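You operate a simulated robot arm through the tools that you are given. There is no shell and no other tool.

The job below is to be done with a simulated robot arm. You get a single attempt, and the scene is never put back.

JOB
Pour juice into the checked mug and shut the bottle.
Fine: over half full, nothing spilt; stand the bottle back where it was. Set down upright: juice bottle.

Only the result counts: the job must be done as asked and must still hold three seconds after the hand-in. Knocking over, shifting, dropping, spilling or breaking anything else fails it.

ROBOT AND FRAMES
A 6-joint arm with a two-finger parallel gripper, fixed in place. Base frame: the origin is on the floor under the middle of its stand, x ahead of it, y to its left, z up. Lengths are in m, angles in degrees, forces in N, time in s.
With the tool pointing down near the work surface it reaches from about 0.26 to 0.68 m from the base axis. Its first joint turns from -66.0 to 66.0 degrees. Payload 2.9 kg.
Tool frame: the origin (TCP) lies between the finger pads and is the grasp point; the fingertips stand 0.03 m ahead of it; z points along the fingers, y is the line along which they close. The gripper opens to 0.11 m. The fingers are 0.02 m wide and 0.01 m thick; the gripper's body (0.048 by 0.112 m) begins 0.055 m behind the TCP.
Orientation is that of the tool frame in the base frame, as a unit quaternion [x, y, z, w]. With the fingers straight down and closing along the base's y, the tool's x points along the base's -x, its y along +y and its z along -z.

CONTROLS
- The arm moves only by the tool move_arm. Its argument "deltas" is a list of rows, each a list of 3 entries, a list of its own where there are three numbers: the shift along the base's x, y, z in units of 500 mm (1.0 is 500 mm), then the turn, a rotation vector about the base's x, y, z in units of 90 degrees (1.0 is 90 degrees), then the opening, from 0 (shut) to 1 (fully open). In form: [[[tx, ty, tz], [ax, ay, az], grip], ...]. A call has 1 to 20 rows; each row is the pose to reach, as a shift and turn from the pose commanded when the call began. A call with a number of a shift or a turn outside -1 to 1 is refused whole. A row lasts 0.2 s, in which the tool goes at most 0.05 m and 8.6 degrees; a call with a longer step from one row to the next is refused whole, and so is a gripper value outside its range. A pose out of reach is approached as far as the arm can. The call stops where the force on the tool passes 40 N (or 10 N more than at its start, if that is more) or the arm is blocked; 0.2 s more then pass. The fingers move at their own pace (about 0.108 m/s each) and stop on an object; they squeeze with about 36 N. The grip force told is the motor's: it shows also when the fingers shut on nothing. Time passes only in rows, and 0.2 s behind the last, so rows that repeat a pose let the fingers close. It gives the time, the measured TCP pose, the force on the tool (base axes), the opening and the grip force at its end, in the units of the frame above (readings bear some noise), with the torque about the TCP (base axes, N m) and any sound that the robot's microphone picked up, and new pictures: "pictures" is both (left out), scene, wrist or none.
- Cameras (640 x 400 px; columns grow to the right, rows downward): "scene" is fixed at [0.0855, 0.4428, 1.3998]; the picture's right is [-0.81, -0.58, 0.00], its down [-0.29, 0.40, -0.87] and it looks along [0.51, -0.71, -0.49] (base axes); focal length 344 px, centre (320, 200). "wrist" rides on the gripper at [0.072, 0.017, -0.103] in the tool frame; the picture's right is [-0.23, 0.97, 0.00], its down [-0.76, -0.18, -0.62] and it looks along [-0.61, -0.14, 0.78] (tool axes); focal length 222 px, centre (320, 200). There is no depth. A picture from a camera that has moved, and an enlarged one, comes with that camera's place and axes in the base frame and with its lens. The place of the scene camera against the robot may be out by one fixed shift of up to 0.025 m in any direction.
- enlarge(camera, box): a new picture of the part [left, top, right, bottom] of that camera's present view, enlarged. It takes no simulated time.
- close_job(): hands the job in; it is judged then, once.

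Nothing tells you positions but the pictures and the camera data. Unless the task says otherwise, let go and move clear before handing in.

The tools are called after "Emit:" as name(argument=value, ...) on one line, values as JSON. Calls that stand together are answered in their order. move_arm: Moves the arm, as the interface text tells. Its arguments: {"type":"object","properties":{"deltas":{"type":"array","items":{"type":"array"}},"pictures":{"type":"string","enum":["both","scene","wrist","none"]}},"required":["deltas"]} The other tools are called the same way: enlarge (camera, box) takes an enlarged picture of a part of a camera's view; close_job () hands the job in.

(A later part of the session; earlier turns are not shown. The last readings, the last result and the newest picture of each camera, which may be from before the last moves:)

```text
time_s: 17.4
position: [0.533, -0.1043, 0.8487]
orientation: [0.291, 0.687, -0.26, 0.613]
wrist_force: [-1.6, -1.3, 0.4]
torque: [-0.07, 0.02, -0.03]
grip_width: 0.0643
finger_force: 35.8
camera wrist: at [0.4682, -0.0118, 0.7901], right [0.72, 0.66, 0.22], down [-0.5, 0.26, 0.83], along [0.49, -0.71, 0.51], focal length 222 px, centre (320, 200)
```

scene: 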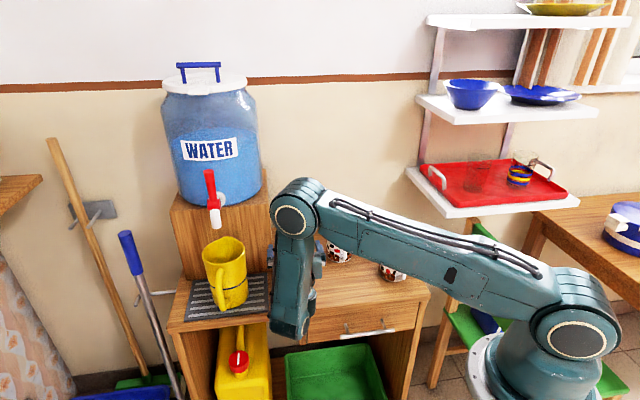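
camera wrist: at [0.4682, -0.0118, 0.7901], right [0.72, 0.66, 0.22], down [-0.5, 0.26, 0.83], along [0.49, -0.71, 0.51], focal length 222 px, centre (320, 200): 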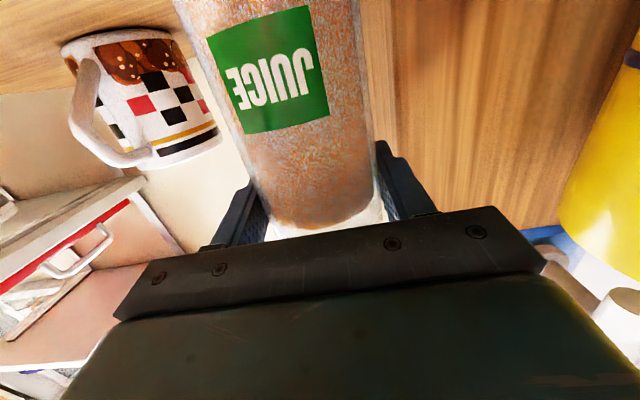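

The grip is firm at 0.064 m width. I'll lift the bottle straight up slowly.

Emit:
move_arm(deltas=[[[0, 0, 0.01], [0, 0, 0], 0], [[0, 0, 0.03], [0, 0, 0], 0], [[0, 0, 0.06], [0, 0, 0], 0], [[0, 0, 0.09], [0, 0, 0], 0], [[0, 0, 0.11], [0, 0, 0], 0], [[0, 0, 0.12], [0, 0, 0], 0]], pictures="both")

Emit:
enlarge(camera="scene", box=[240, 180, 360, 300])

```text
time_s: 18.8
position: [0.5338, -0.1056, 0.9074]
orientation: [0.291, 0.688, -0.26, 0.612]
wrist_force: [-1.1, -0.5, -5.1]
torque: [-0.01, 0.03, -0.03]
grip_width: 0.0642
finger_force: 35.5
camera wrist: at [0.469, -0.013, 0.8485], right [0.72, 0.66, 0.22], down [-0.5, 0.26, 0.83], along [0.49, -0.71, 0.51], focal length 222 px, centre (320, 200)
```

scene: 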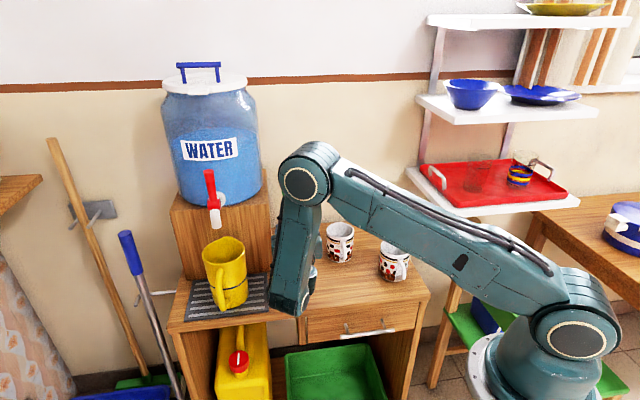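
wrist: 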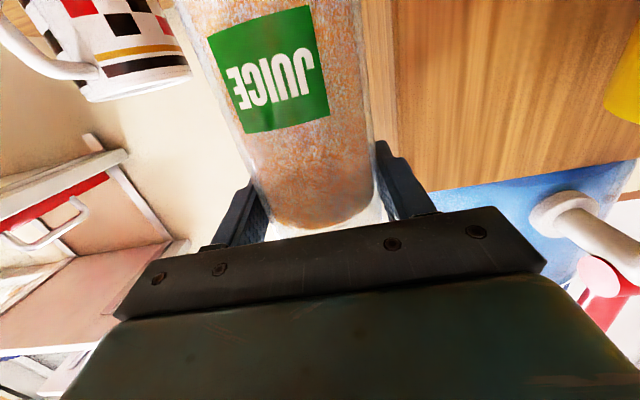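

```text
3.33 times, centred on (300, 240) of scene
camera zoom: at [0.0856, 0.4428, 1.3998], right [-0.81, -0.58, 0.0], down [-0.29, 0.4, -0.87], along [0.51, -0.71, -0.49], focal length 1145 px, centre (387, 67)
```

zoom: 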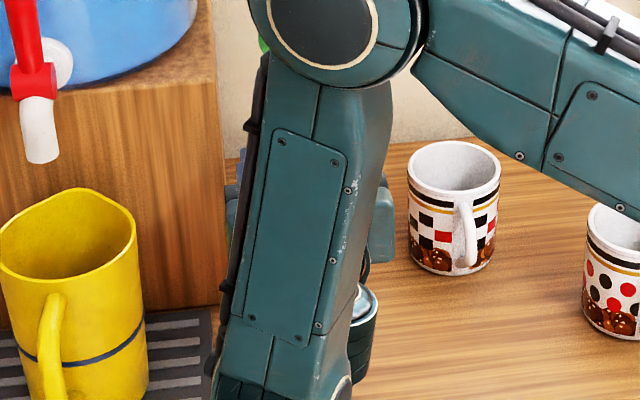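

The bottle is up and weighs about 5 N, which lets me judge how much has been poured. To keep its base clear of the dispenser stand, I'll raise it, carry it towards the mug and turn the tool to yaw -20°.

Emit:
move_arm(deltas=[[[0, 0, 0.03], [0, 0, 0], 0], [[0, 0, 0.07], [0, 0, 0.03], 0], [[0, -0.01, 0.105], [0, 0, 0.07], 0], [[-0.002, -0.03, 0.12], [0, 0, 0.11], 0], [[-0.004, -0.055, 0.125], [0, 0, 0.15], 0], [[-0.006, -0.08, 0.125], [0, 0, 0.19], 0], [[-0.008, -0.105, 0.125], [0, 0, 0.23], 0], [[-0.009, -0.13, 0.125], [0, 0, 0.265], 0], [[-0.01, -0.15, 0.125], [0, 0, 0.289], 0], [[-0.01, -0.15, 0.125], [0, 0, 0.289], 0]], pictures="both")

Emit:
enlarge(camera="scene", box=[240, 160, 400, 300])

```text
time_s: 21.0
position: [0.5281, -0.1812, 0.9704]
orientation: [0.129, 0.735, -0.116, 0.655]
wrist_force: [0.1, -1.2, -4.8]
torque: [0.01, 0.0, 0.01]
grip_width: 0.0644
finger_force: 35.9
out of reach, approached as far as the arm can: row 9
camera wrist: at [0.4305, -0.1267, 0.9124], right [0.36, 0.91, 0.22], down [-0.56, 0.01, 0.83], along [0.75, -0.42, 0.51], focal length 222 px, centre (320, 200)
```

scene: 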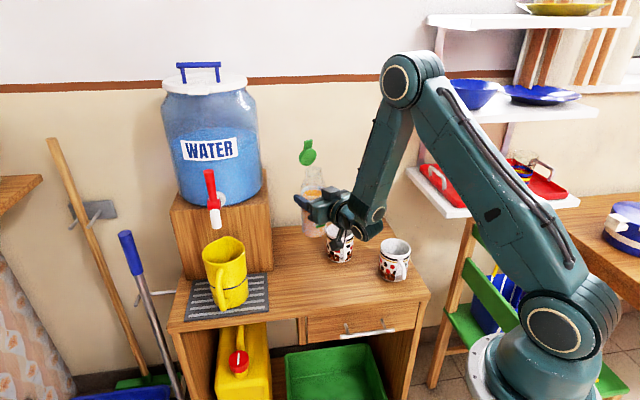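
wrist: 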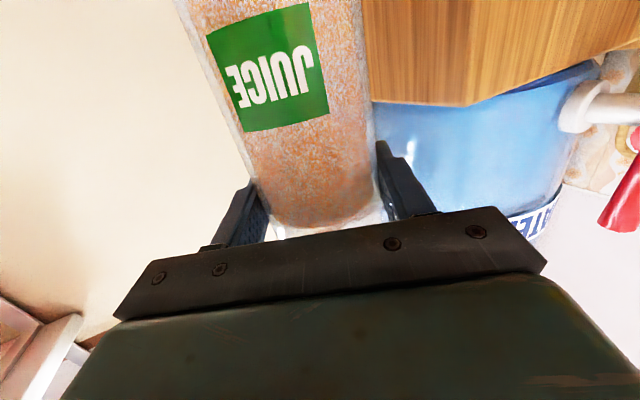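

```text
2.86 times, centred on (320, 230) of scene
camera zoom: at [0.0856, 0.4428, 1.3998], right [-0.81, -0.58, 0.0], down [-0.29, 0.4, -0.87], along [0.51, -0.71, -0.49], focal length 982 px, centre (320, 114)
```

zoom: 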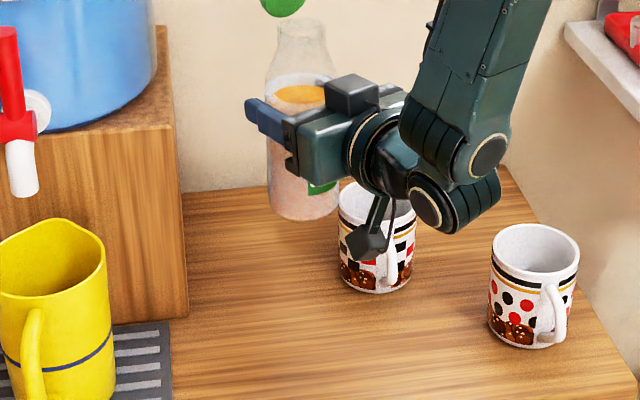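

The bottle is beside and above the mug, and the lid is clearly upright. I'll turn a little further to yaw -8° and pitch the tool down about 11° to give the wrist room for the pouring roll.

Emit:
move_arm(deltas=[[[-0.005, 0.003, 0], [0.0078, 0.0312, 0.0333], 0], [[-0.011, 0.007, 0], [0.0156, 0.0624, 0.0667], 0], [[-0.017, 0.011, 0], [0.0233, 0.0935, 0.1], 0], [[-0.0226, 0.015, 0], [0.0311, 0.1247, 0.1333], 0], [[-0.0226, 0.015, 0], [0.0311, 0.1247, 0.1333], 0]], pictures="both")

Emit:
enlarge(camera="scene", box=[240, 120, 400, 300])

```text
time_s: 22.2
position: [0.5192, -0.1738, 0.9719]
orientation: [0.055, 0.806, -0.04, 0.588]
wrist_force: [3.4, 0.6, 11.1]
torque: [0.08, -0.54, 0.05]
grip_width: 0.0321
finger_force: 36.2
camera wrist: at [0.4014, -0.1394, 0.9361], right [0.2, 0.96, 0.22], down [-0.38, -0.13, 0.92], along [0.9, -0.27, 0.34], focal length 222 px, centre (320, 200)
```

scene: 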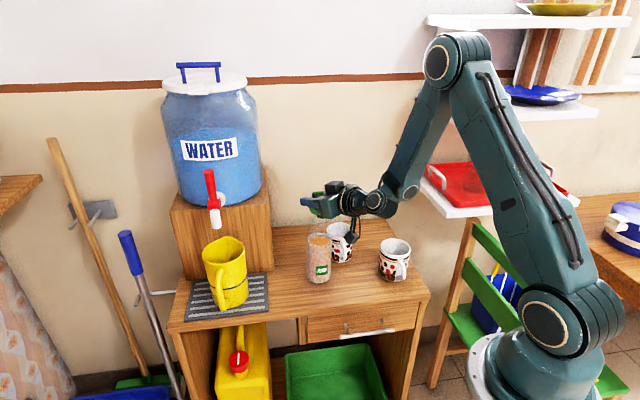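
wrist: 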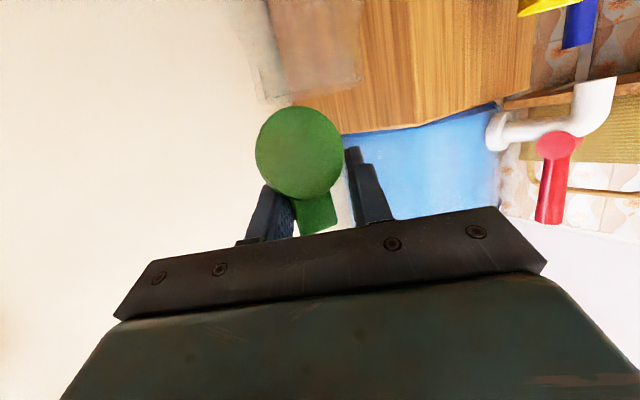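

```text
2.22 times, centred on (320, 210) of scene
camera zoom: at [0.0854, 0.4429, 1.3998], right [-0.81, -0.58, 0.0], down [-0.29, 0.4, -0.87], along [0.51, -0.71, -0.49], focal length 763 px, centre (320, 178)
```

zoom: 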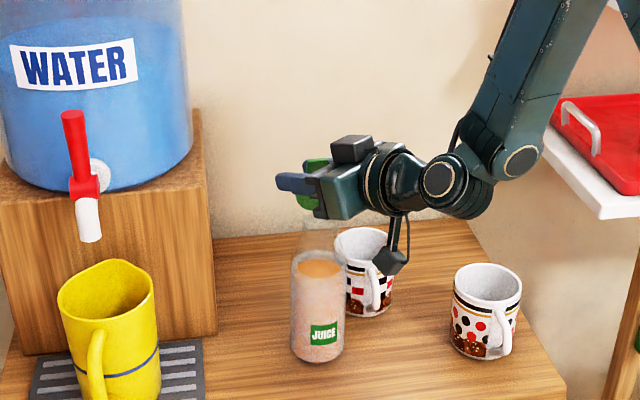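

The bottle slipped down through the fingers during that pitch: grip width dropped to 0.032 and the gripper now seems to be pinching the lid. The bottle looks upright on the table, so I'll inspect it before moving.

Emit:
enlarge(camera="scene", box=[290, 180, 370, 290])

Emit:
enlarge(camera="wrist", box=[220, 0, 400, 240])

Emit:
enlarge(camera="scene", box=[260, 230, 430, 330])

```text
3.64 times, centred on (330, 235) of scene
camera zoom: at [0.0854, 0.4429, 1.3998], right [-0.81, -0.58, 0.0], down [-0.29, 0.4, -0.87], along [0.51, -0.71, -0.49], focal length 1249 px, centre (284, 73)
```

zoom: 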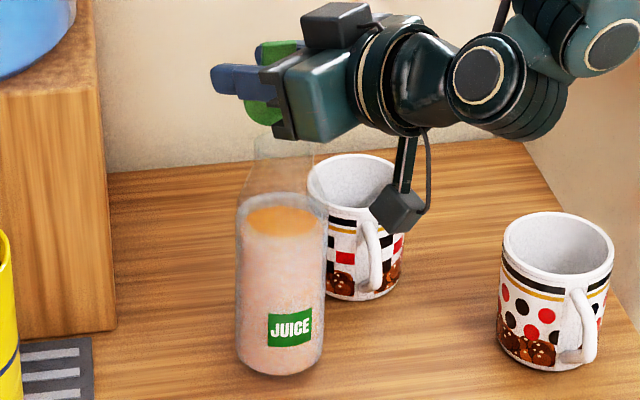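

```text
1.67 times, centred on (310, 120) of wrist
camera zoom: at [0.4014, -0.1394, 0.9361], right [0.2, 0.96, 0.22], down [-0.38, -0.13, 0.92], along [0.9, -0.27, 0.34], focal length 370 px, centre (337, 333)
```

zoom: 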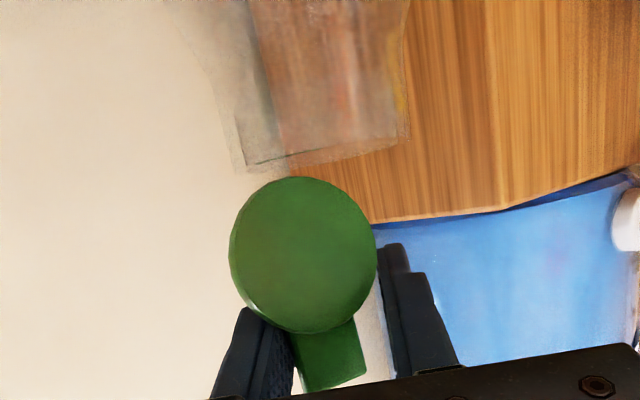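

```text
3.76 times, centred on (345, 280) of scene
camera zoom: at [0.0854, 0.4429, 1.3998], right [-0.81, -0.58, 0.0], down [-0.29, 0.4, -0.87], along [0.51, -0.71, -0.49], focal length 1293 px, centre (226, -101)
```

zoom: 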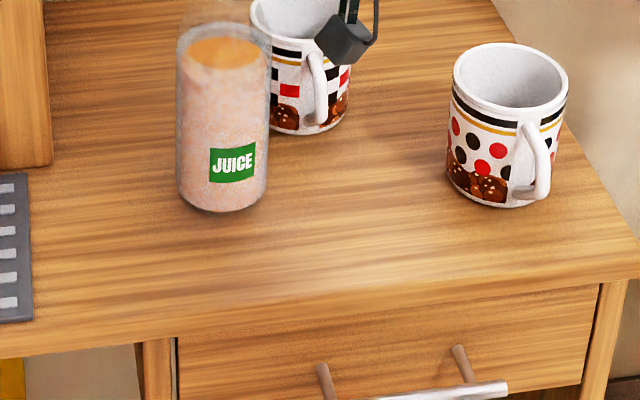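

The bottle is standing upright beside the mug at about (0.51, -0.17). I see no spill, the mug hasn't moved and no sound was reported. I'll open the fingers gently and rise clear of the lid, then regrip lower without twisting about the closing axis.

Emit:
move_arm(deltas=[[[0, 0, 0], [0, 0, 0], 0.33], [[0, 0, 0], [0, 0, 0], 0.4], [[0, 0, 0], [0, 0, 0], 0.5], [[0, 0, 0], [0, 0, 0], 0.7], [[0, 0, 0], [0, 0, 0], 1], [[0, 0, 0], [0, 0, 0], 1]], pictures="both")

Emit:
enlarge(camera="scene", box=[280, 180, 380, 290])

Emit:
enlarge(camera="wrist", box=[200, 0, 440, 240])

```text
time_s: 23.6
position: [0.5175, -0.1734, 0.9693]
orientation: [0.055, 0.809, -0.039, 0.584]
wrist_force: [0.2, -0.9, 0.0]
torque: [0.04, 0.01, 0.0]
grip_width: 0.1098
finger_force: 0.0
camera wrist: at [0.4001, -0.139, 0.9343], right [0.2, 0.95, 0.22], down [-0.37, -0.13, 0.92], along [0.91, -0.27, 0.33], focal length 222 px, centre (320, 200)
```

scene: 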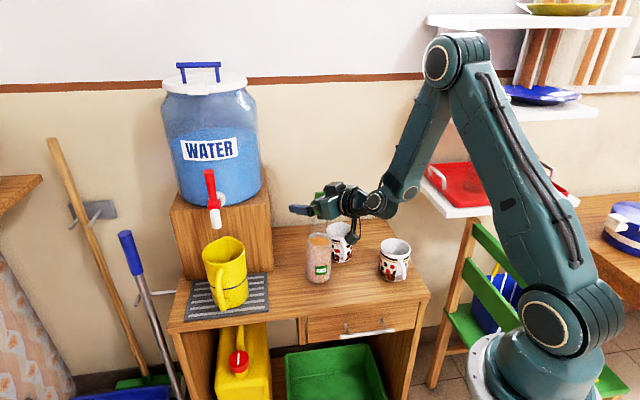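
wrist: 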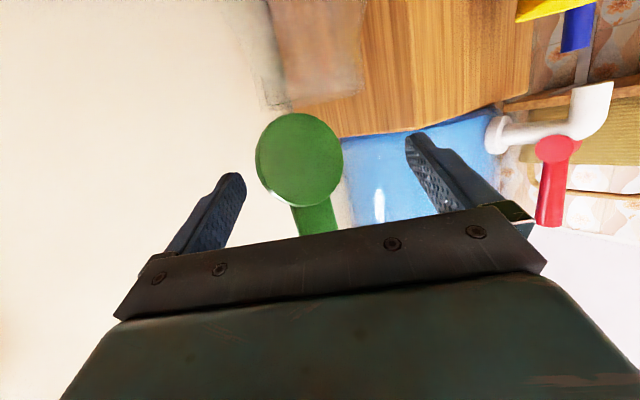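

```text
3.64 times, centred on (330, 235) of scene
camera zoom: at [0.0855, 0.4428, 1.3998], right [-0.81, -0.58, 0.0], down [-0.29, 0.4, -0.87], along [0.51, -0.71, -0.49], focal length 1249 px, centre (284, 73)
```

zoom: 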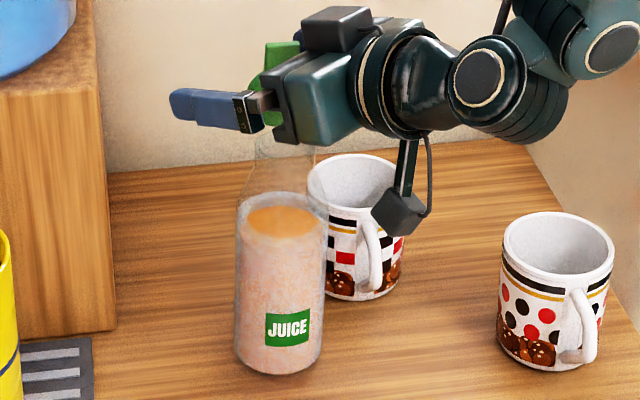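

```text
1.67 times, centred on (320, 120) of wrist
camera zoom: at [0.4001, -0.139, 0.9343], right [0.2, 0.95, 0.22], down [-0.37, -0.13, 0.92], along [0.91, -0.27, 0.33], focal length 370 px, centre (320, 333)
```

zoom: 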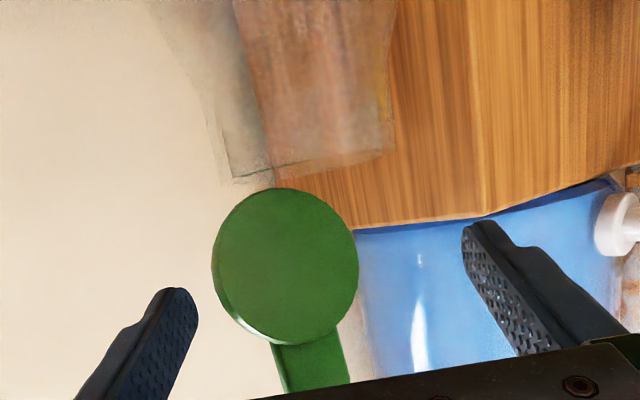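

The lid is released and still open, with the bottle upright. I'll rise clear of the lid and then pitch the wrist camera down to relocate the bottle and mug.

Emit:
move_arm(deltas=[[[0, 0, 0.06], [0, 0, 0], 1], [[0, 0, 0.12], [0, 0, 0], 1], [[0, 0, 0.18], [0, 0, 0], 1], [[-0.02, 0.01, 0.22], [0.01, 0.08, 0], 1], [[-0.05, 0.02, 0.25], [0.022, 0.16, 0], 1], [[-0.08, 0.03, 0.25], [0.034, 0.245, 0], 1], [[-0.12, 0.05, 0.25], [0.045, 0.33, 0], 1], [[-0.16, 0.07, 0.25], [0.055, 0.41, 0], 1], [[-0.16, 0.07, 0.25], [0.055, 0.41, 0], 1]], pictures="both")

Emit:
enlarge(camera="wrist", box=[160, 40, 480, 240])

Emit:
enlarge(camera="scene", box=[270, 190, 390, 300])

```text
time_s: 25.6
position: [0.4379, -0.1391, 1.096]
orientation: [0.064, 0.953, -0.021, 0.295]
wrist_force: [-0.3, 0.4, -0.1]
torque: [0.03, -0.02, -0.01]
grip_width: 0.1101
finger_force: 0.2
camera wrist: at [0.3234, -0.1049, 1.1404], right [0.32, 0.94, 0.13], down [0.25, -0.21, 0.95], along [0.92, -0.27, -0.3], focal length 222 px, centre (320, 200)
```

scene: 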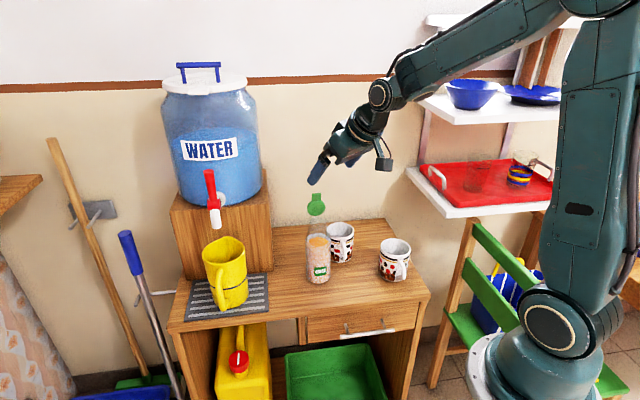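
wrist: 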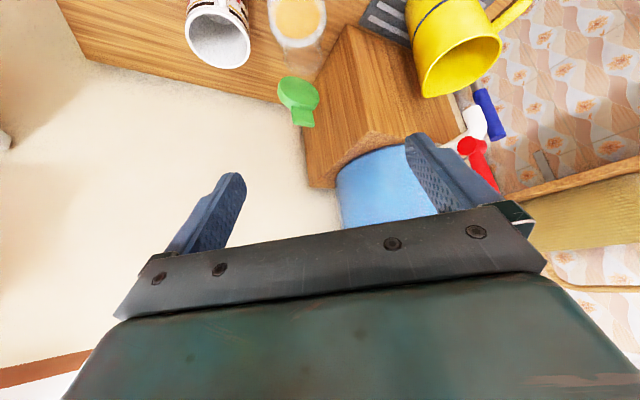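

```text
2.00 times, centred on (320, 140) of wrist
camera zoom: at [0.3234, -0.1049, 1.1404], right [0.32, 0.94, 0.13], down [0.25, -0.21, 0.95], along [0.92, -0.27, -0.3], focal length 444 px, centre (320, 320)
```

zoom: 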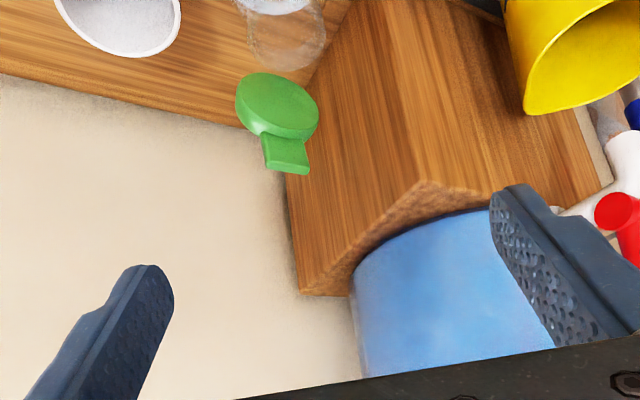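

```text
3.64 times, centred on (330, 245) of scene
camera zoom: at [0.0855, 0.4428, 1.3998], right [-0.81, -0.58, 0.0], down [-0.29, 0.4, -0.87], along [0.51, -0.71, -0.49], focal length 1249 px, centre (284, 36)
```

zoom: 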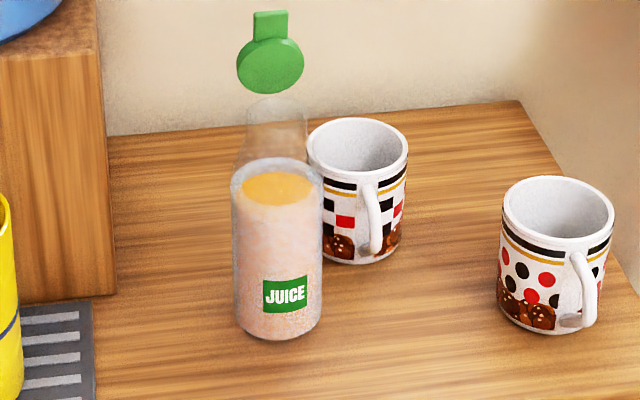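

The bottle is upright at about (0.497, -0.153), the mug is unmoved at (0.498, -0.265), and nothing looks spilt. I'll come straight down over the bottle at yaw -62°, pitch 18°, and grip near its centre of mass so it won't twist. First I'll reorient above it.

Emit:
move_arm(deltas=[[[0.0, 0.0, 0.0], [-0.0247, -0.0354, -0.0579], 1], [[0.01, 0.0, 0.0], [-0.0494, -0.0708, -0.1158], 1], [[0.025, -0.005, 0.0], [-0.0742, -0.1062, -0.1737], 1], [[0.04, -0.01, 0.0], [-0.0989, -0.1416, -0.2316], 1], [[0.055, -0.015, 0.0], [-0.1236, -0.177, -0.2895], 1], [[0.07, -0.02, 0.0], [-0.1483, -0.2124, -0.3473], 0.818], [[0.085, -0.025, 0.0], [-0.173, -0.2478, -0.4052], 0.818], [[0.1, -0.027, -0.01], [-0.1978, -0.2832, -0.4631], 0.818], [[0.11, -0.029, -0.02], [-0.2225, -0.3186, -0.521], 0.818], [[0.118, -0.029, -0.03], [-0.2472, -0.354, -0.5789], 0.818], [[0.118, -0.029, -0.03], [-0.2472, -0.354, -0.5789], 0.818]], pictures="both")

Emit:
enlarge(camera="scene", box=[260, 160, 400, 300])

```text
time_s: 28.0
position: [0.4969, -0.1522, 1.0817]
orientation: [0.416, 0.693, -0.304, 0.504]
wrist_force: [-0.1, 0.2, 0.1]
torque: [0.02, 0.02, -0.01]
grip_width: 0.0899
finger_force: 0.0
camera wrist: at [0.4562, -0.0377, 1.0442], right [0.89, 0.4, 0.21], down [-0.32, 0.23, 0.92], along [0.31, -0.89, 0.34], focal length 222 px, centre (320, 200)
```

scene: 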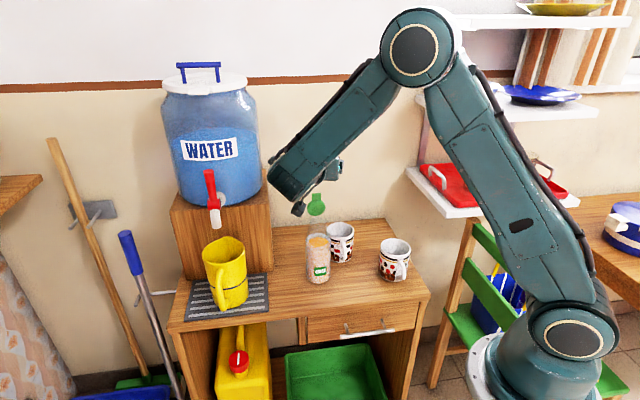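
wrist: 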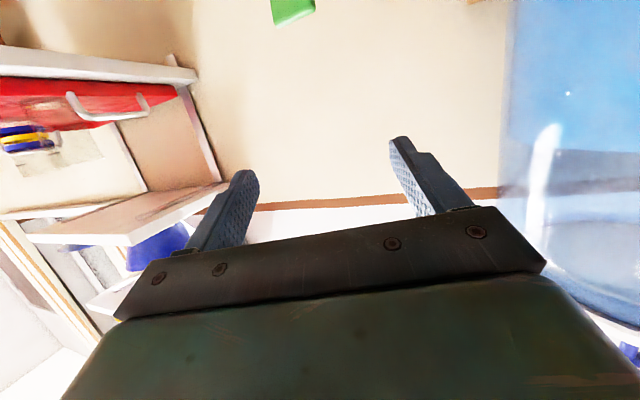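

```text
2.86 times, centred on (330, 230) of scene
camera zoom: at [0.0855, 0.4428, 1.3998], right [-0.81, -0.58, 0.0], down [-0.29, 0.4, -0.87], along [0.51, -0.71, -0.49], focal length 982 px, centre (291, 114)
```

zoom: 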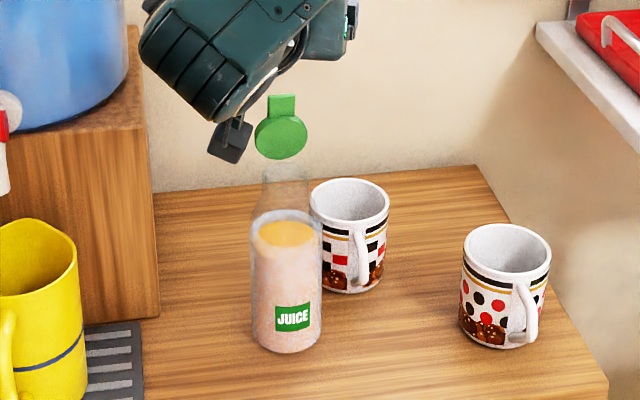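

The gripper is directly above the bottle at yaw -62°, pitch 18°, open to 0.09 m. I'll descend partway with the lid passing between the fingers, then check alignment.

Emit:
move_arm(deltas=[[[0, -0.002, -0.06], [0, 0, 0], 0.818], [[0, -0.002, -0.12], [0, 0, 0], 0.818], [[0, -0.002, -0.18], [0, 0, 0], 0.818], [[0, -0.002, -0.24], [0, 0, 0], 0.818], [[0, -0.002, -0.3], [0, 0, 0], 0.818], [[0, -0.002, -0.3], [0, 0, 0], 0.818]], pictures="both")

Emit:
enlarge(camera="scene", box=[260, 180, 380, 300])

Emit:
enlarge(camera="wrist", box=[160, 20, 480, 240])

```text
time_s: 29.4
position: [0.4978, -0.1541, 0.9306]
orientation: [0.416, 0.694, -0.303, 0.504]
wrist_force: [-0.2, -0.6, 0.3]
torque: [0.02, 0.06, 0.01]
grip_width: 0.0899
finger_force: 0.1
camera wrist: at [0.4545, -0.0381, 0.8941], right [0.89, 0.4, 0.21], down [-0.32, 0.23, 0.92], along [0.31, -0.89, 0.34], focal length 222 px, centre (320, 200)
```

scene: 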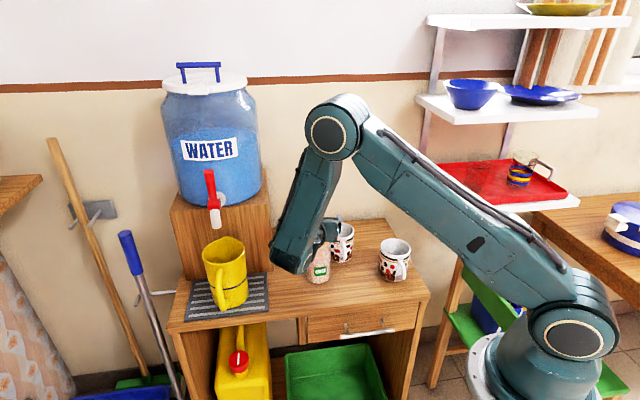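
wrist: 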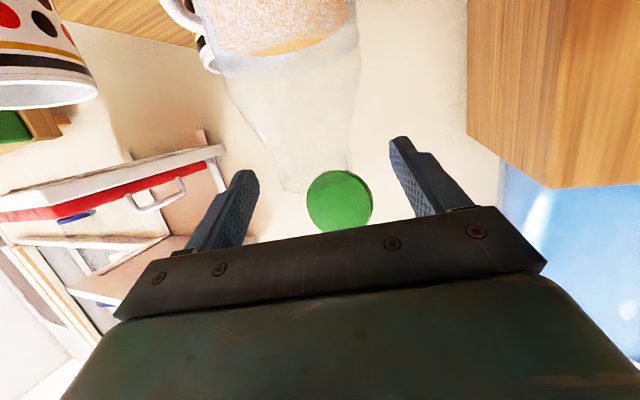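

```text
3.33 times, centred on (320, 240) of scene
camera zoom: at [0.0855, 0.4428, 1.3998], right [-0.81, -0.58, 0.0], down [-0.29, 0.4, -0.87], along [0.51, -0.71, -0.49], focal length 1145 px, centre (320, 67)
```

zoom: 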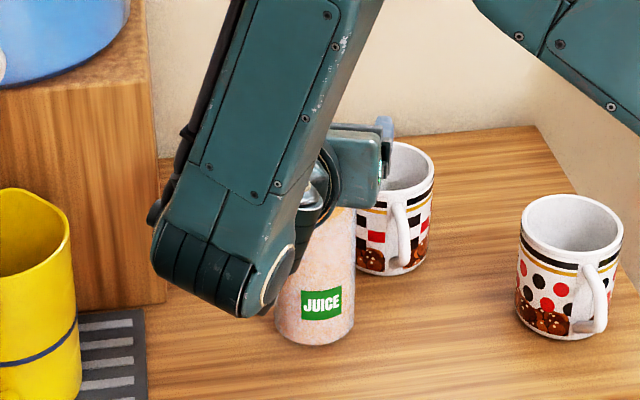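

```text
1.82 times, centred on (320, 130) of wrist
camera zoom: at [0.4545, -0.0381, 0.8941], right [0.89, 0.4, 0.21], down [-0.32, 0.23, 0.92], along [0.31, -0.89, 0.34], focal length 404 px, centre (320, 327)
```

zoom: 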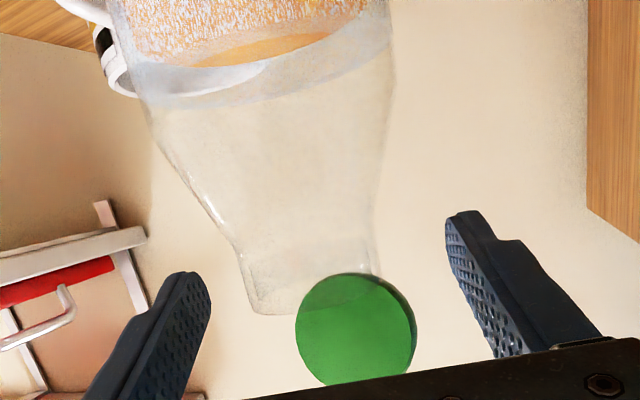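

The neck is nearly centred between the fingers. I'll back off slightly so the fingertips clear the mug handle, then descend to grip height, z about 0.838.

Emit:
move_arm(deltas=[[[-0.0142, 0.0106, -0.01], [0, 0, 0], 0.77], [[-0.0142, 0.0106, -0.05], [0, 0, 0], 0.77], [[-0.0142, 0.0106, -0.09], [0, 0, 0], 0.77], [[-0.0142, 0.0106, -0.13], [0, 0, 0], 0.77], [[-0.0142, 0.0106, -0.16], [0, 0, 0], 0.77], [[-0.0142, 0.0106, -0.185], [0, 0, 0], 0.77], [[-0.0142, 0.0106, -0.185], [0, 0, 0], 0.77]], pictures="both")

Emit:
enlarge(camera="scene", box=[270, 190, 370, 300])

Emit:
enlarge(camera="wrist", box=[160, 20, 480, 240])

```text
time_s: 31.0
position: [0.488, -0.1479, 0.8376]
orientation: [0.416, 0.693, -0.304, 0.504]
wrist_force: [-0.4, 0.6, -0.4]
torque: [-0.01, 0.03, 0.03]
grip_width: 0.0849
finger_force: 0.1
camera wrist: at [0.4478, -0.0329, 0.8023], right [0.89, 0.4, 0.21], down [-0.32, 0.23, 0.92], along [0.31, -0.89, 0.34], focal length 222 px, centre (320, 200)
```

scene: 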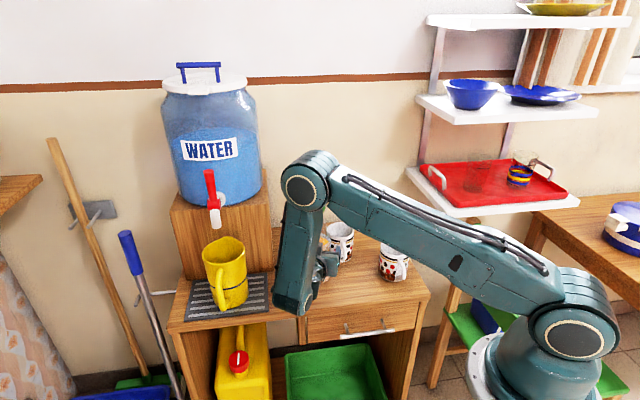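
wrist: 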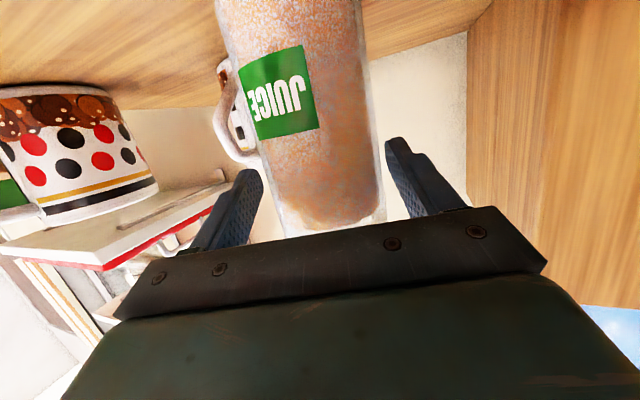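

```text
3.64 times, centred on (320, 245) of scene
camera zoom: at [0.0855, 0.4428, 1.3998], right [-0.81, -0.58, 0.0], down [-0.29, 0.4, -0.87], along [0.51, -0.71, -0.49], focal length 1249 px, centre (320, 36)
```

zoom: 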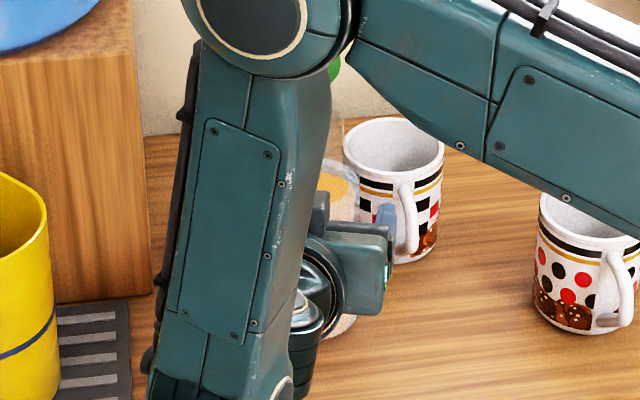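

```text
1.82 times, centred on (320, 130) of wrist
camera zoom: at [0.4478, -0.0329, 0.8023], right [0.89, 0.4, 0.21], down [-0.32, 0.23, 0.92], along [0.31, -0.89, 0.34], focal length 404 px, centre (320, 327)
```

zoom: 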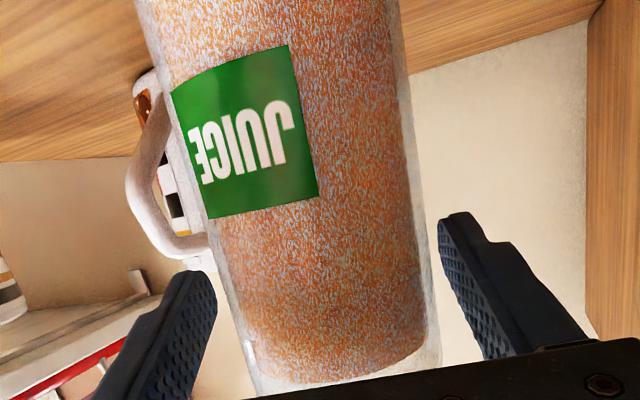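

The bottle sits between the pads and the fingers are clear of the mug handle. Closing now.

Emit:
move_arm(deltas=[[[0, 0, 0], [0, 0, 0], 0.6], [[0, 0, 0], [0, 0, 0], 0.3], [[0, 0, 0], [0, 0, 0], 0], [[0, 0, 0], [0, 0, 0], 0], [[0, 0, 0], [0, 0, 0], 0]], pictures="wrist")

Emit:
enlarge(camera="wrist", box=[160, 20, 480, 240])

```text
time_s: 32.2
position: [0.4897, -0.1478, 0.8388]
orientation: [0.416, 0.694, -0.304, 0.503]
wrist_force: [1.2, 0.8, 0.2]
torque: [0.18, -0.22, 0.03]
grip_width: 0.0644
finger_force: 35.4
camera wrist: at [0.4478, -0.0328, 0.8025], right [0.89, 0.4, 0.21], down [-0.32, 0.23, 0.92], along [0.31, -0.89, 0.34], focal length 222 px, centre (320, 200)
```

wrist: 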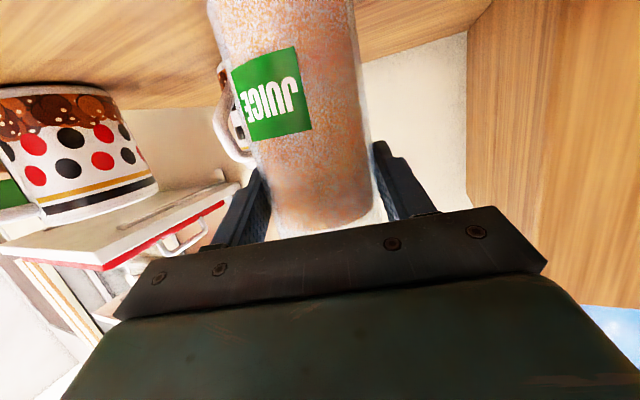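

```text
1.82 times, centred on (320, 130) of wrist
camera zoom: at [0.4478, -0.0328, 0.8025], right [0.89, 0.4, 0.21], down [-0.32, 0.23, 0.92], along [0.31, -0.89, 0.34], focal length 404 px, centre (320, 327)
```

zoom: 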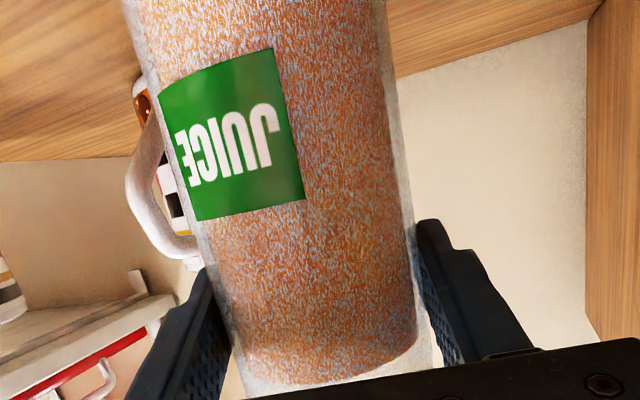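

The grip reads 0.0644 m wide, at mid-body this time. I'll lift slowly and check for slipping.

Emit:
move_arm(deltas=[[[0, 0, 0.008], [0, 0, 0], 0], [[0, 0, 0.024], [0, 0, 0], 0], [[0, 0, 0.05], [0, 0, 0], 0], [[0, 0, 0.08], [0, 0, 0], 0], [[0, 0, 0.11], [0, 0, 0], 0], [[0, 0, 0.14], [0, 0, 0], 0], [[0, 0, 0.17], [0, 0, 0], 0], [[0, 0, 0.2], [0, 0, 0], 0], [[0, 0, 0.22], [0, 0, 0], 0], [[0, 0, 0.22], [0, 0, 0], 0]], pictures="both")

Emit:
enlarge(camera="wrist", box=[160, 20, 480, 240])

Emit:
enlarge(camera="scene", box=[260, 160, 400, 300])

```text
time_s: 34.4
position: [0.4887, -0.148, 0.9484]
orientation: [0.416, 0.694, -0.304, 0.503]
wrist_force: [-0.8, -0.1, -5.0]
torque: [0.05, 0.03, 0.0]
grip_width: 0.0643
finger_force: 36.2
camera wrist: at [0.4474, -0.0326, 0.912], right [0.89, 0.4, 0.21], down [-0.32, 0.23, 0.92], along [0.31, -0.89, 0.34], focal length 222 px, centre (320, 200)
```

scene: 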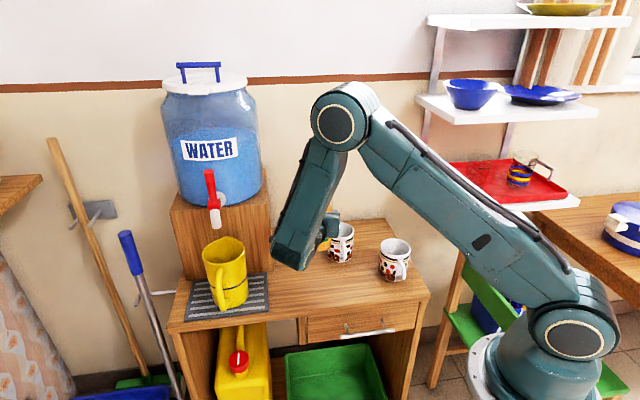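
wrist: 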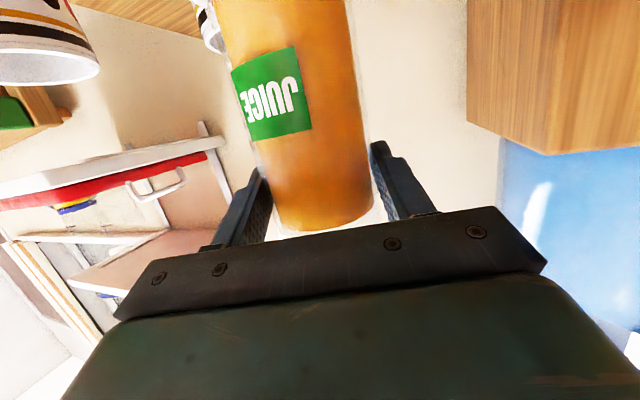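

```text
1.82 times, centred on (320, 130) of wrist
camera zoom: at [0.4474, -0.0326, 0.912], right [0.89, 0.4, 0.21], down [-0.32, 0.23, 0.92], along [0.31, -0.89, 0.34], focal length 404 px, centre (320, 327)
```

zoom: 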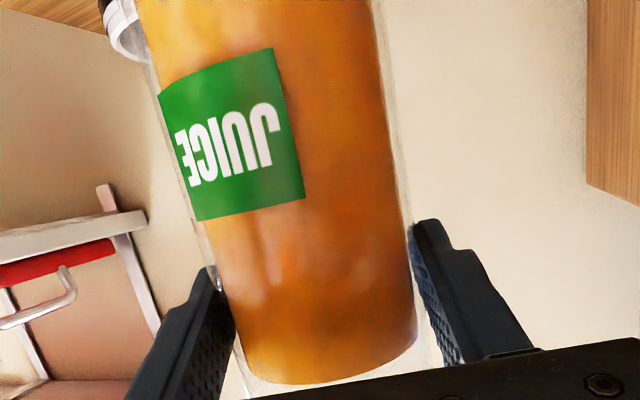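

```text
2.86 times, centred on (330, 230) of scene
camera zoom: at [0.0856, 0.4428, 1.3998], right [-0.81, -0.58, 0.0], down [-0.29, 0.4, -0.87], along [0.51, -0.71, -0.49], focal length 982 px, centre (291, 114)
```

zoom: 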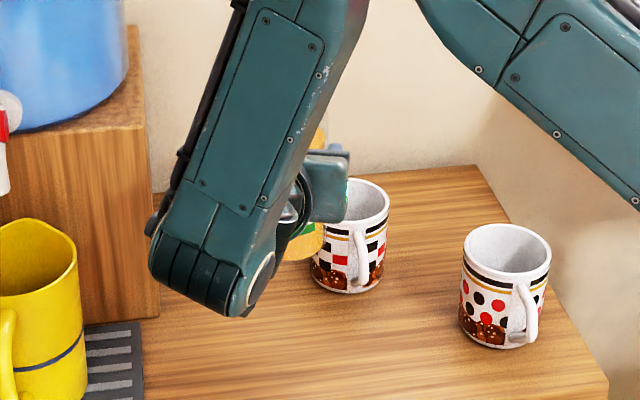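

The hold is solid: still 5.0 N, the label hasn't moved, and the frosting has cleared. I'll now swing the upright bottle about its own axis to yaw +4° and bring it to the pouring spot beside the mug, well above the rim.

Emit:
move_arm(deltas=[[[0.003, -0.001, 0.003], [0, 0, 0.04], 0], [[0.006, -0.003, 0.003], [0, 0, 0.09], 0], [[0.01, -0.005, 0.003], [0, 0, 0.145], 0], [[0.014, -0.007, 0.003], [0, 0, 0.2], 0], [[0.018, -0.009, 0.003], [0, 0, 0.255], 0], [[0.022, -0.011, 0.003], [0, 0, 0.31], 0], [[0.026, -0.013, 0.003], [0, 0, 0.365], 0], [[0.03, -0.015, 0.003], [0, 0, 0.42], 0], [[0.034, -0.017, 0.003], [0, 0, 0.475], 0], [[0.038, -0.019, 0.003], [0, 0, 0.53], 0], [[0.042, -0.021, 0.003], [0, 0, 0.585], 0], [[0.046, -0.023, 0.003], [0, 0, 0.64], 0], [[0.048, -0.024, 0.003], [0, 0, 0.69], 0], [[0.05, -0.025, 0.003], [0, 0, 0.733], 0], [[0.05, -0.025, 0.003], [0, 0, 0.733], 0]], pictures="both")

Emit:
enlarge(camera="scene", box=[250, 120, 410, 300])

```text
time_s: 37.6
position: [0.5143, -0.161, 0.9484]
orientation: [-0.03, 0.808, 0.02, 0.588]
wrist_force: [-0.7, 0.5, -4.8]
torque: [-0.04, 0.01, -0.04]
grip_width: 0.064
finger_force: 36.2
camera wrist: at [0.3929, -0.1516, 0.9127], right [0.0, 0.98, 0.21], down [-0.34, -0.2, 0.92], along [0.94, -0.07, 0.34], focal length 222 px, centre (320, 200)
```

scene: 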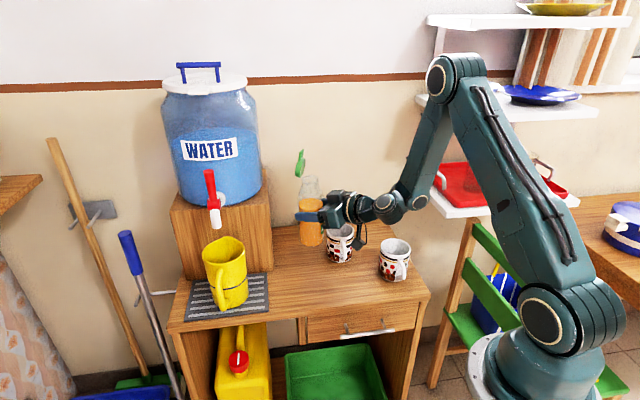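
wrist: 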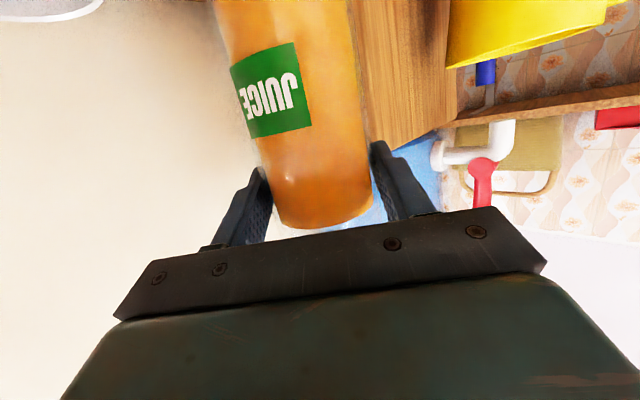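

```text
2.22 times, centred on (330, 210) of scene
camera zoom: at [0.0856, 0.4428, 1.3998], right [-0.81, -0.58, 0.0], down [-0.29, 0.4, -0.87], along [0.51, -0.71, -0.49], focal length 763 px, centre (298, 178)
```

zoom: 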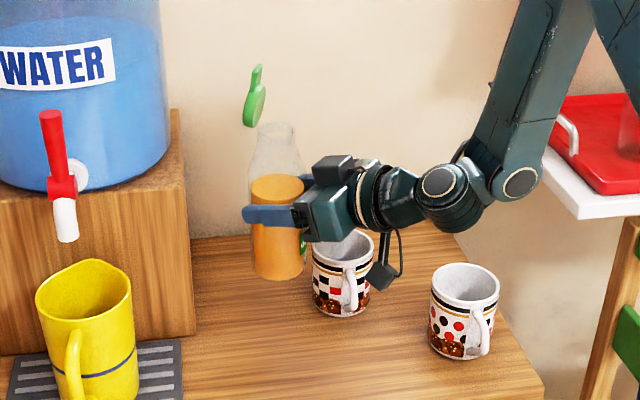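

The bottle is held firmly, the lid is open away from the pouring side, and the mug is right beside it. I'll start tilting towards the mug, up to about 60° where nothing should flow yet, while lowering.

Emit:
move_arm(deltas=[[[0, 0, 0], [0.0527, 0.0038, -0.0171], 0], [[0, 0, 0], [0.1054, 0.0075, -0.0342], 0], [[0, 0, 0], [0.1582, 0.0113, -0.0513], 0], [[0, 0, 0], [0.2109, 0.015, -0.0684], 0], [[0, 0, -0.01], [0.2636, 0.0188, -0.0855], 0], [[0, 0, -0.025], [0.3164, 0.0226, -0.1025], 0], [[0, 0, -0.045], [0.3691, 0.0263, -0.1196], 0], [[0, 0, -0.065], [0.4218, 0.0301, -0.1367], 0], [[0, 0, -0.085], [0.4745, 0.0338, -0.1538], 0], [[0, 0, -0.105], [0.5273, 0.0376, -0.1709], 0], [[0, 0, -0.125], [0.58, 0.0414, -0.188], 0], [[0, 0, -0.145], [0.6327, 0.0451, -0.2051], 0], [[0, 0, -0.145], [0.6327, 0.0451, -0.2051], 0]], pictures="both")

Emit:
enlarge(camera="scene", box=[260, 160, 400, 300])

Emit:
enlarge(camera="wrist", box=[160, 0, 480, 240])

```text
time_s: 40.4
position: [0.5164, -0.16, 0.8784]
orientation: [0.379, 0.715, 0.312, 0.498]
wrist_force: [-0.9, 1.2, -4.7]
torque: [0.0, 0.06, -0.01]
grip_width: 0.0644
finger_force: 36.2
camera wrist: at [0.4053, -0.0959, 0.8905], right [0.28, 0.31, 0.91], down [-0.47, -0.78, 0.41], along [0.84, -0.54, -0.07], focal length 222 px, centre (320, 200)
```

scene: 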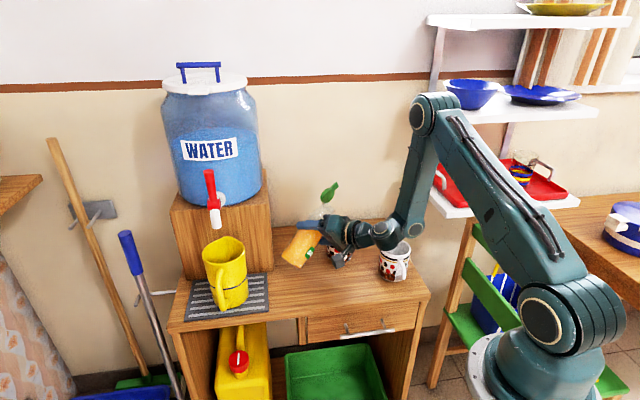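
wrist: 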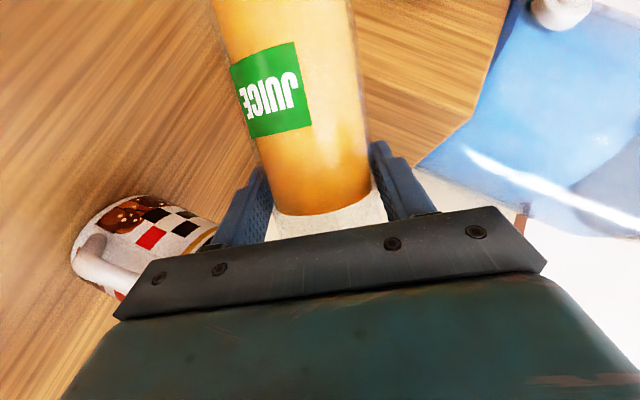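

```text
2.86 times, centred on (330, 230) of scene
camera zoom: at [0.0856, 0.4428, 1.3998], right [-0.81, -0.58, 0.0], down [-0.29, 0.4, -0.87], along [0.51, -0.71, -0.49], focal length 982 px, centre (291, 114)
```

zoom: 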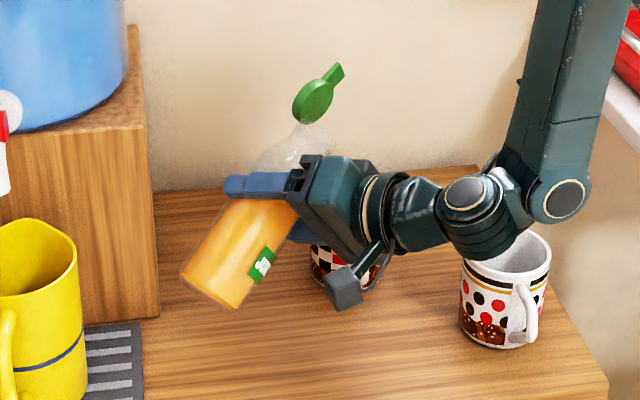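

```text
1.67 times, centred on (320, 120) of wrist
camera zoom: at [0.4053, -0.0959, 0.8905], right [0.28, 0.31, 0.91], down [-0.47, -0.78, 0.41], along [0.84, -0.54, -0.07], focal length 370 px, centre (320, 333)
```

zoom: 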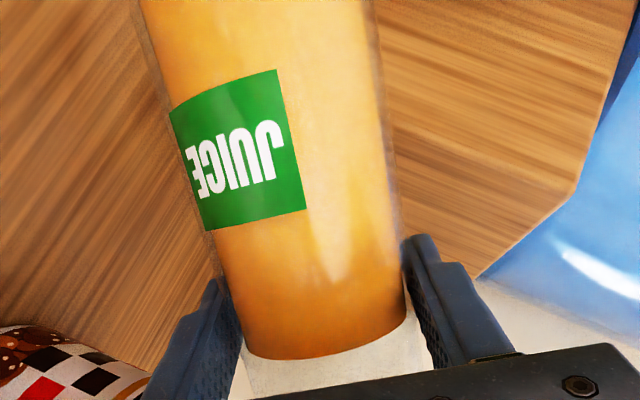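

The tilt is at about 60° with no slip and the weight unchanged. I'll keep tilting slowly to about 72° and watch for the start of flow.

Emit:
move_arm(deltas=[[[0, 0, 0], [0.0316, 0.0023, -0.0103], 0], [[0, 0, 0], [0.0632, 0.0046, -0.0206], 0], [[0, 0, 0], [0.0949, 0.0069, -0.031], 0], [[0, 0, 0], [0.1265, 0.0092, -0.0413], 0], [[0, 0, 0], [0.1265, 0.0092, -0.0413], 0], [[0, 0, 0], [0.1265, 0.0092, -0.0413], 0]], pictures="both")

Emit:
enlarge(camera="scene", box=[270, 170, 380, 280])

```text
time_s: 41.8
position: [0.5135, -0.1604, 0.877]
orientation: [0.452, 0.672, 0.361, 0.463]
wrist_force: [-0.4, -0.4, -3.8]
torque: [-0.04, 0.03, 0.03]
grip_width: 0.0642
finger_force: 36.3
camera wrist: at [0.4093, -0.0927, 0.9038], right [0.3, 0.11, 0.95], down [-0.52, -0.82, 0.26], along [0.8, -0.57, -0.19], focal length 222 px, centre (320, 200)
```

scene: 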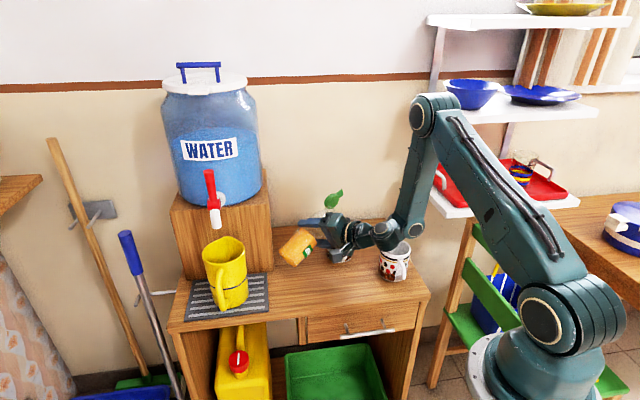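
wrist: 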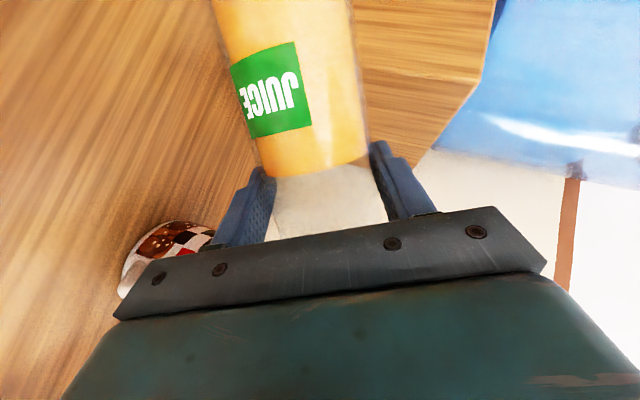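

```text
3.64 times, centred on (325, 225) of scene
camera zoom: at [0.0856, 0.4428, 1.3998], right [-0.81, -0.58, 0.0], down [-0.29, 0.4, -0.87], along [0.51, -0.71, -0.49], focal length 1249 px, centre (302, 109)
```

zoom: 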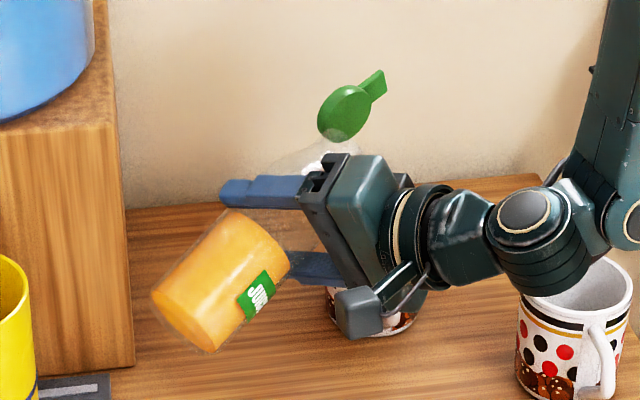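

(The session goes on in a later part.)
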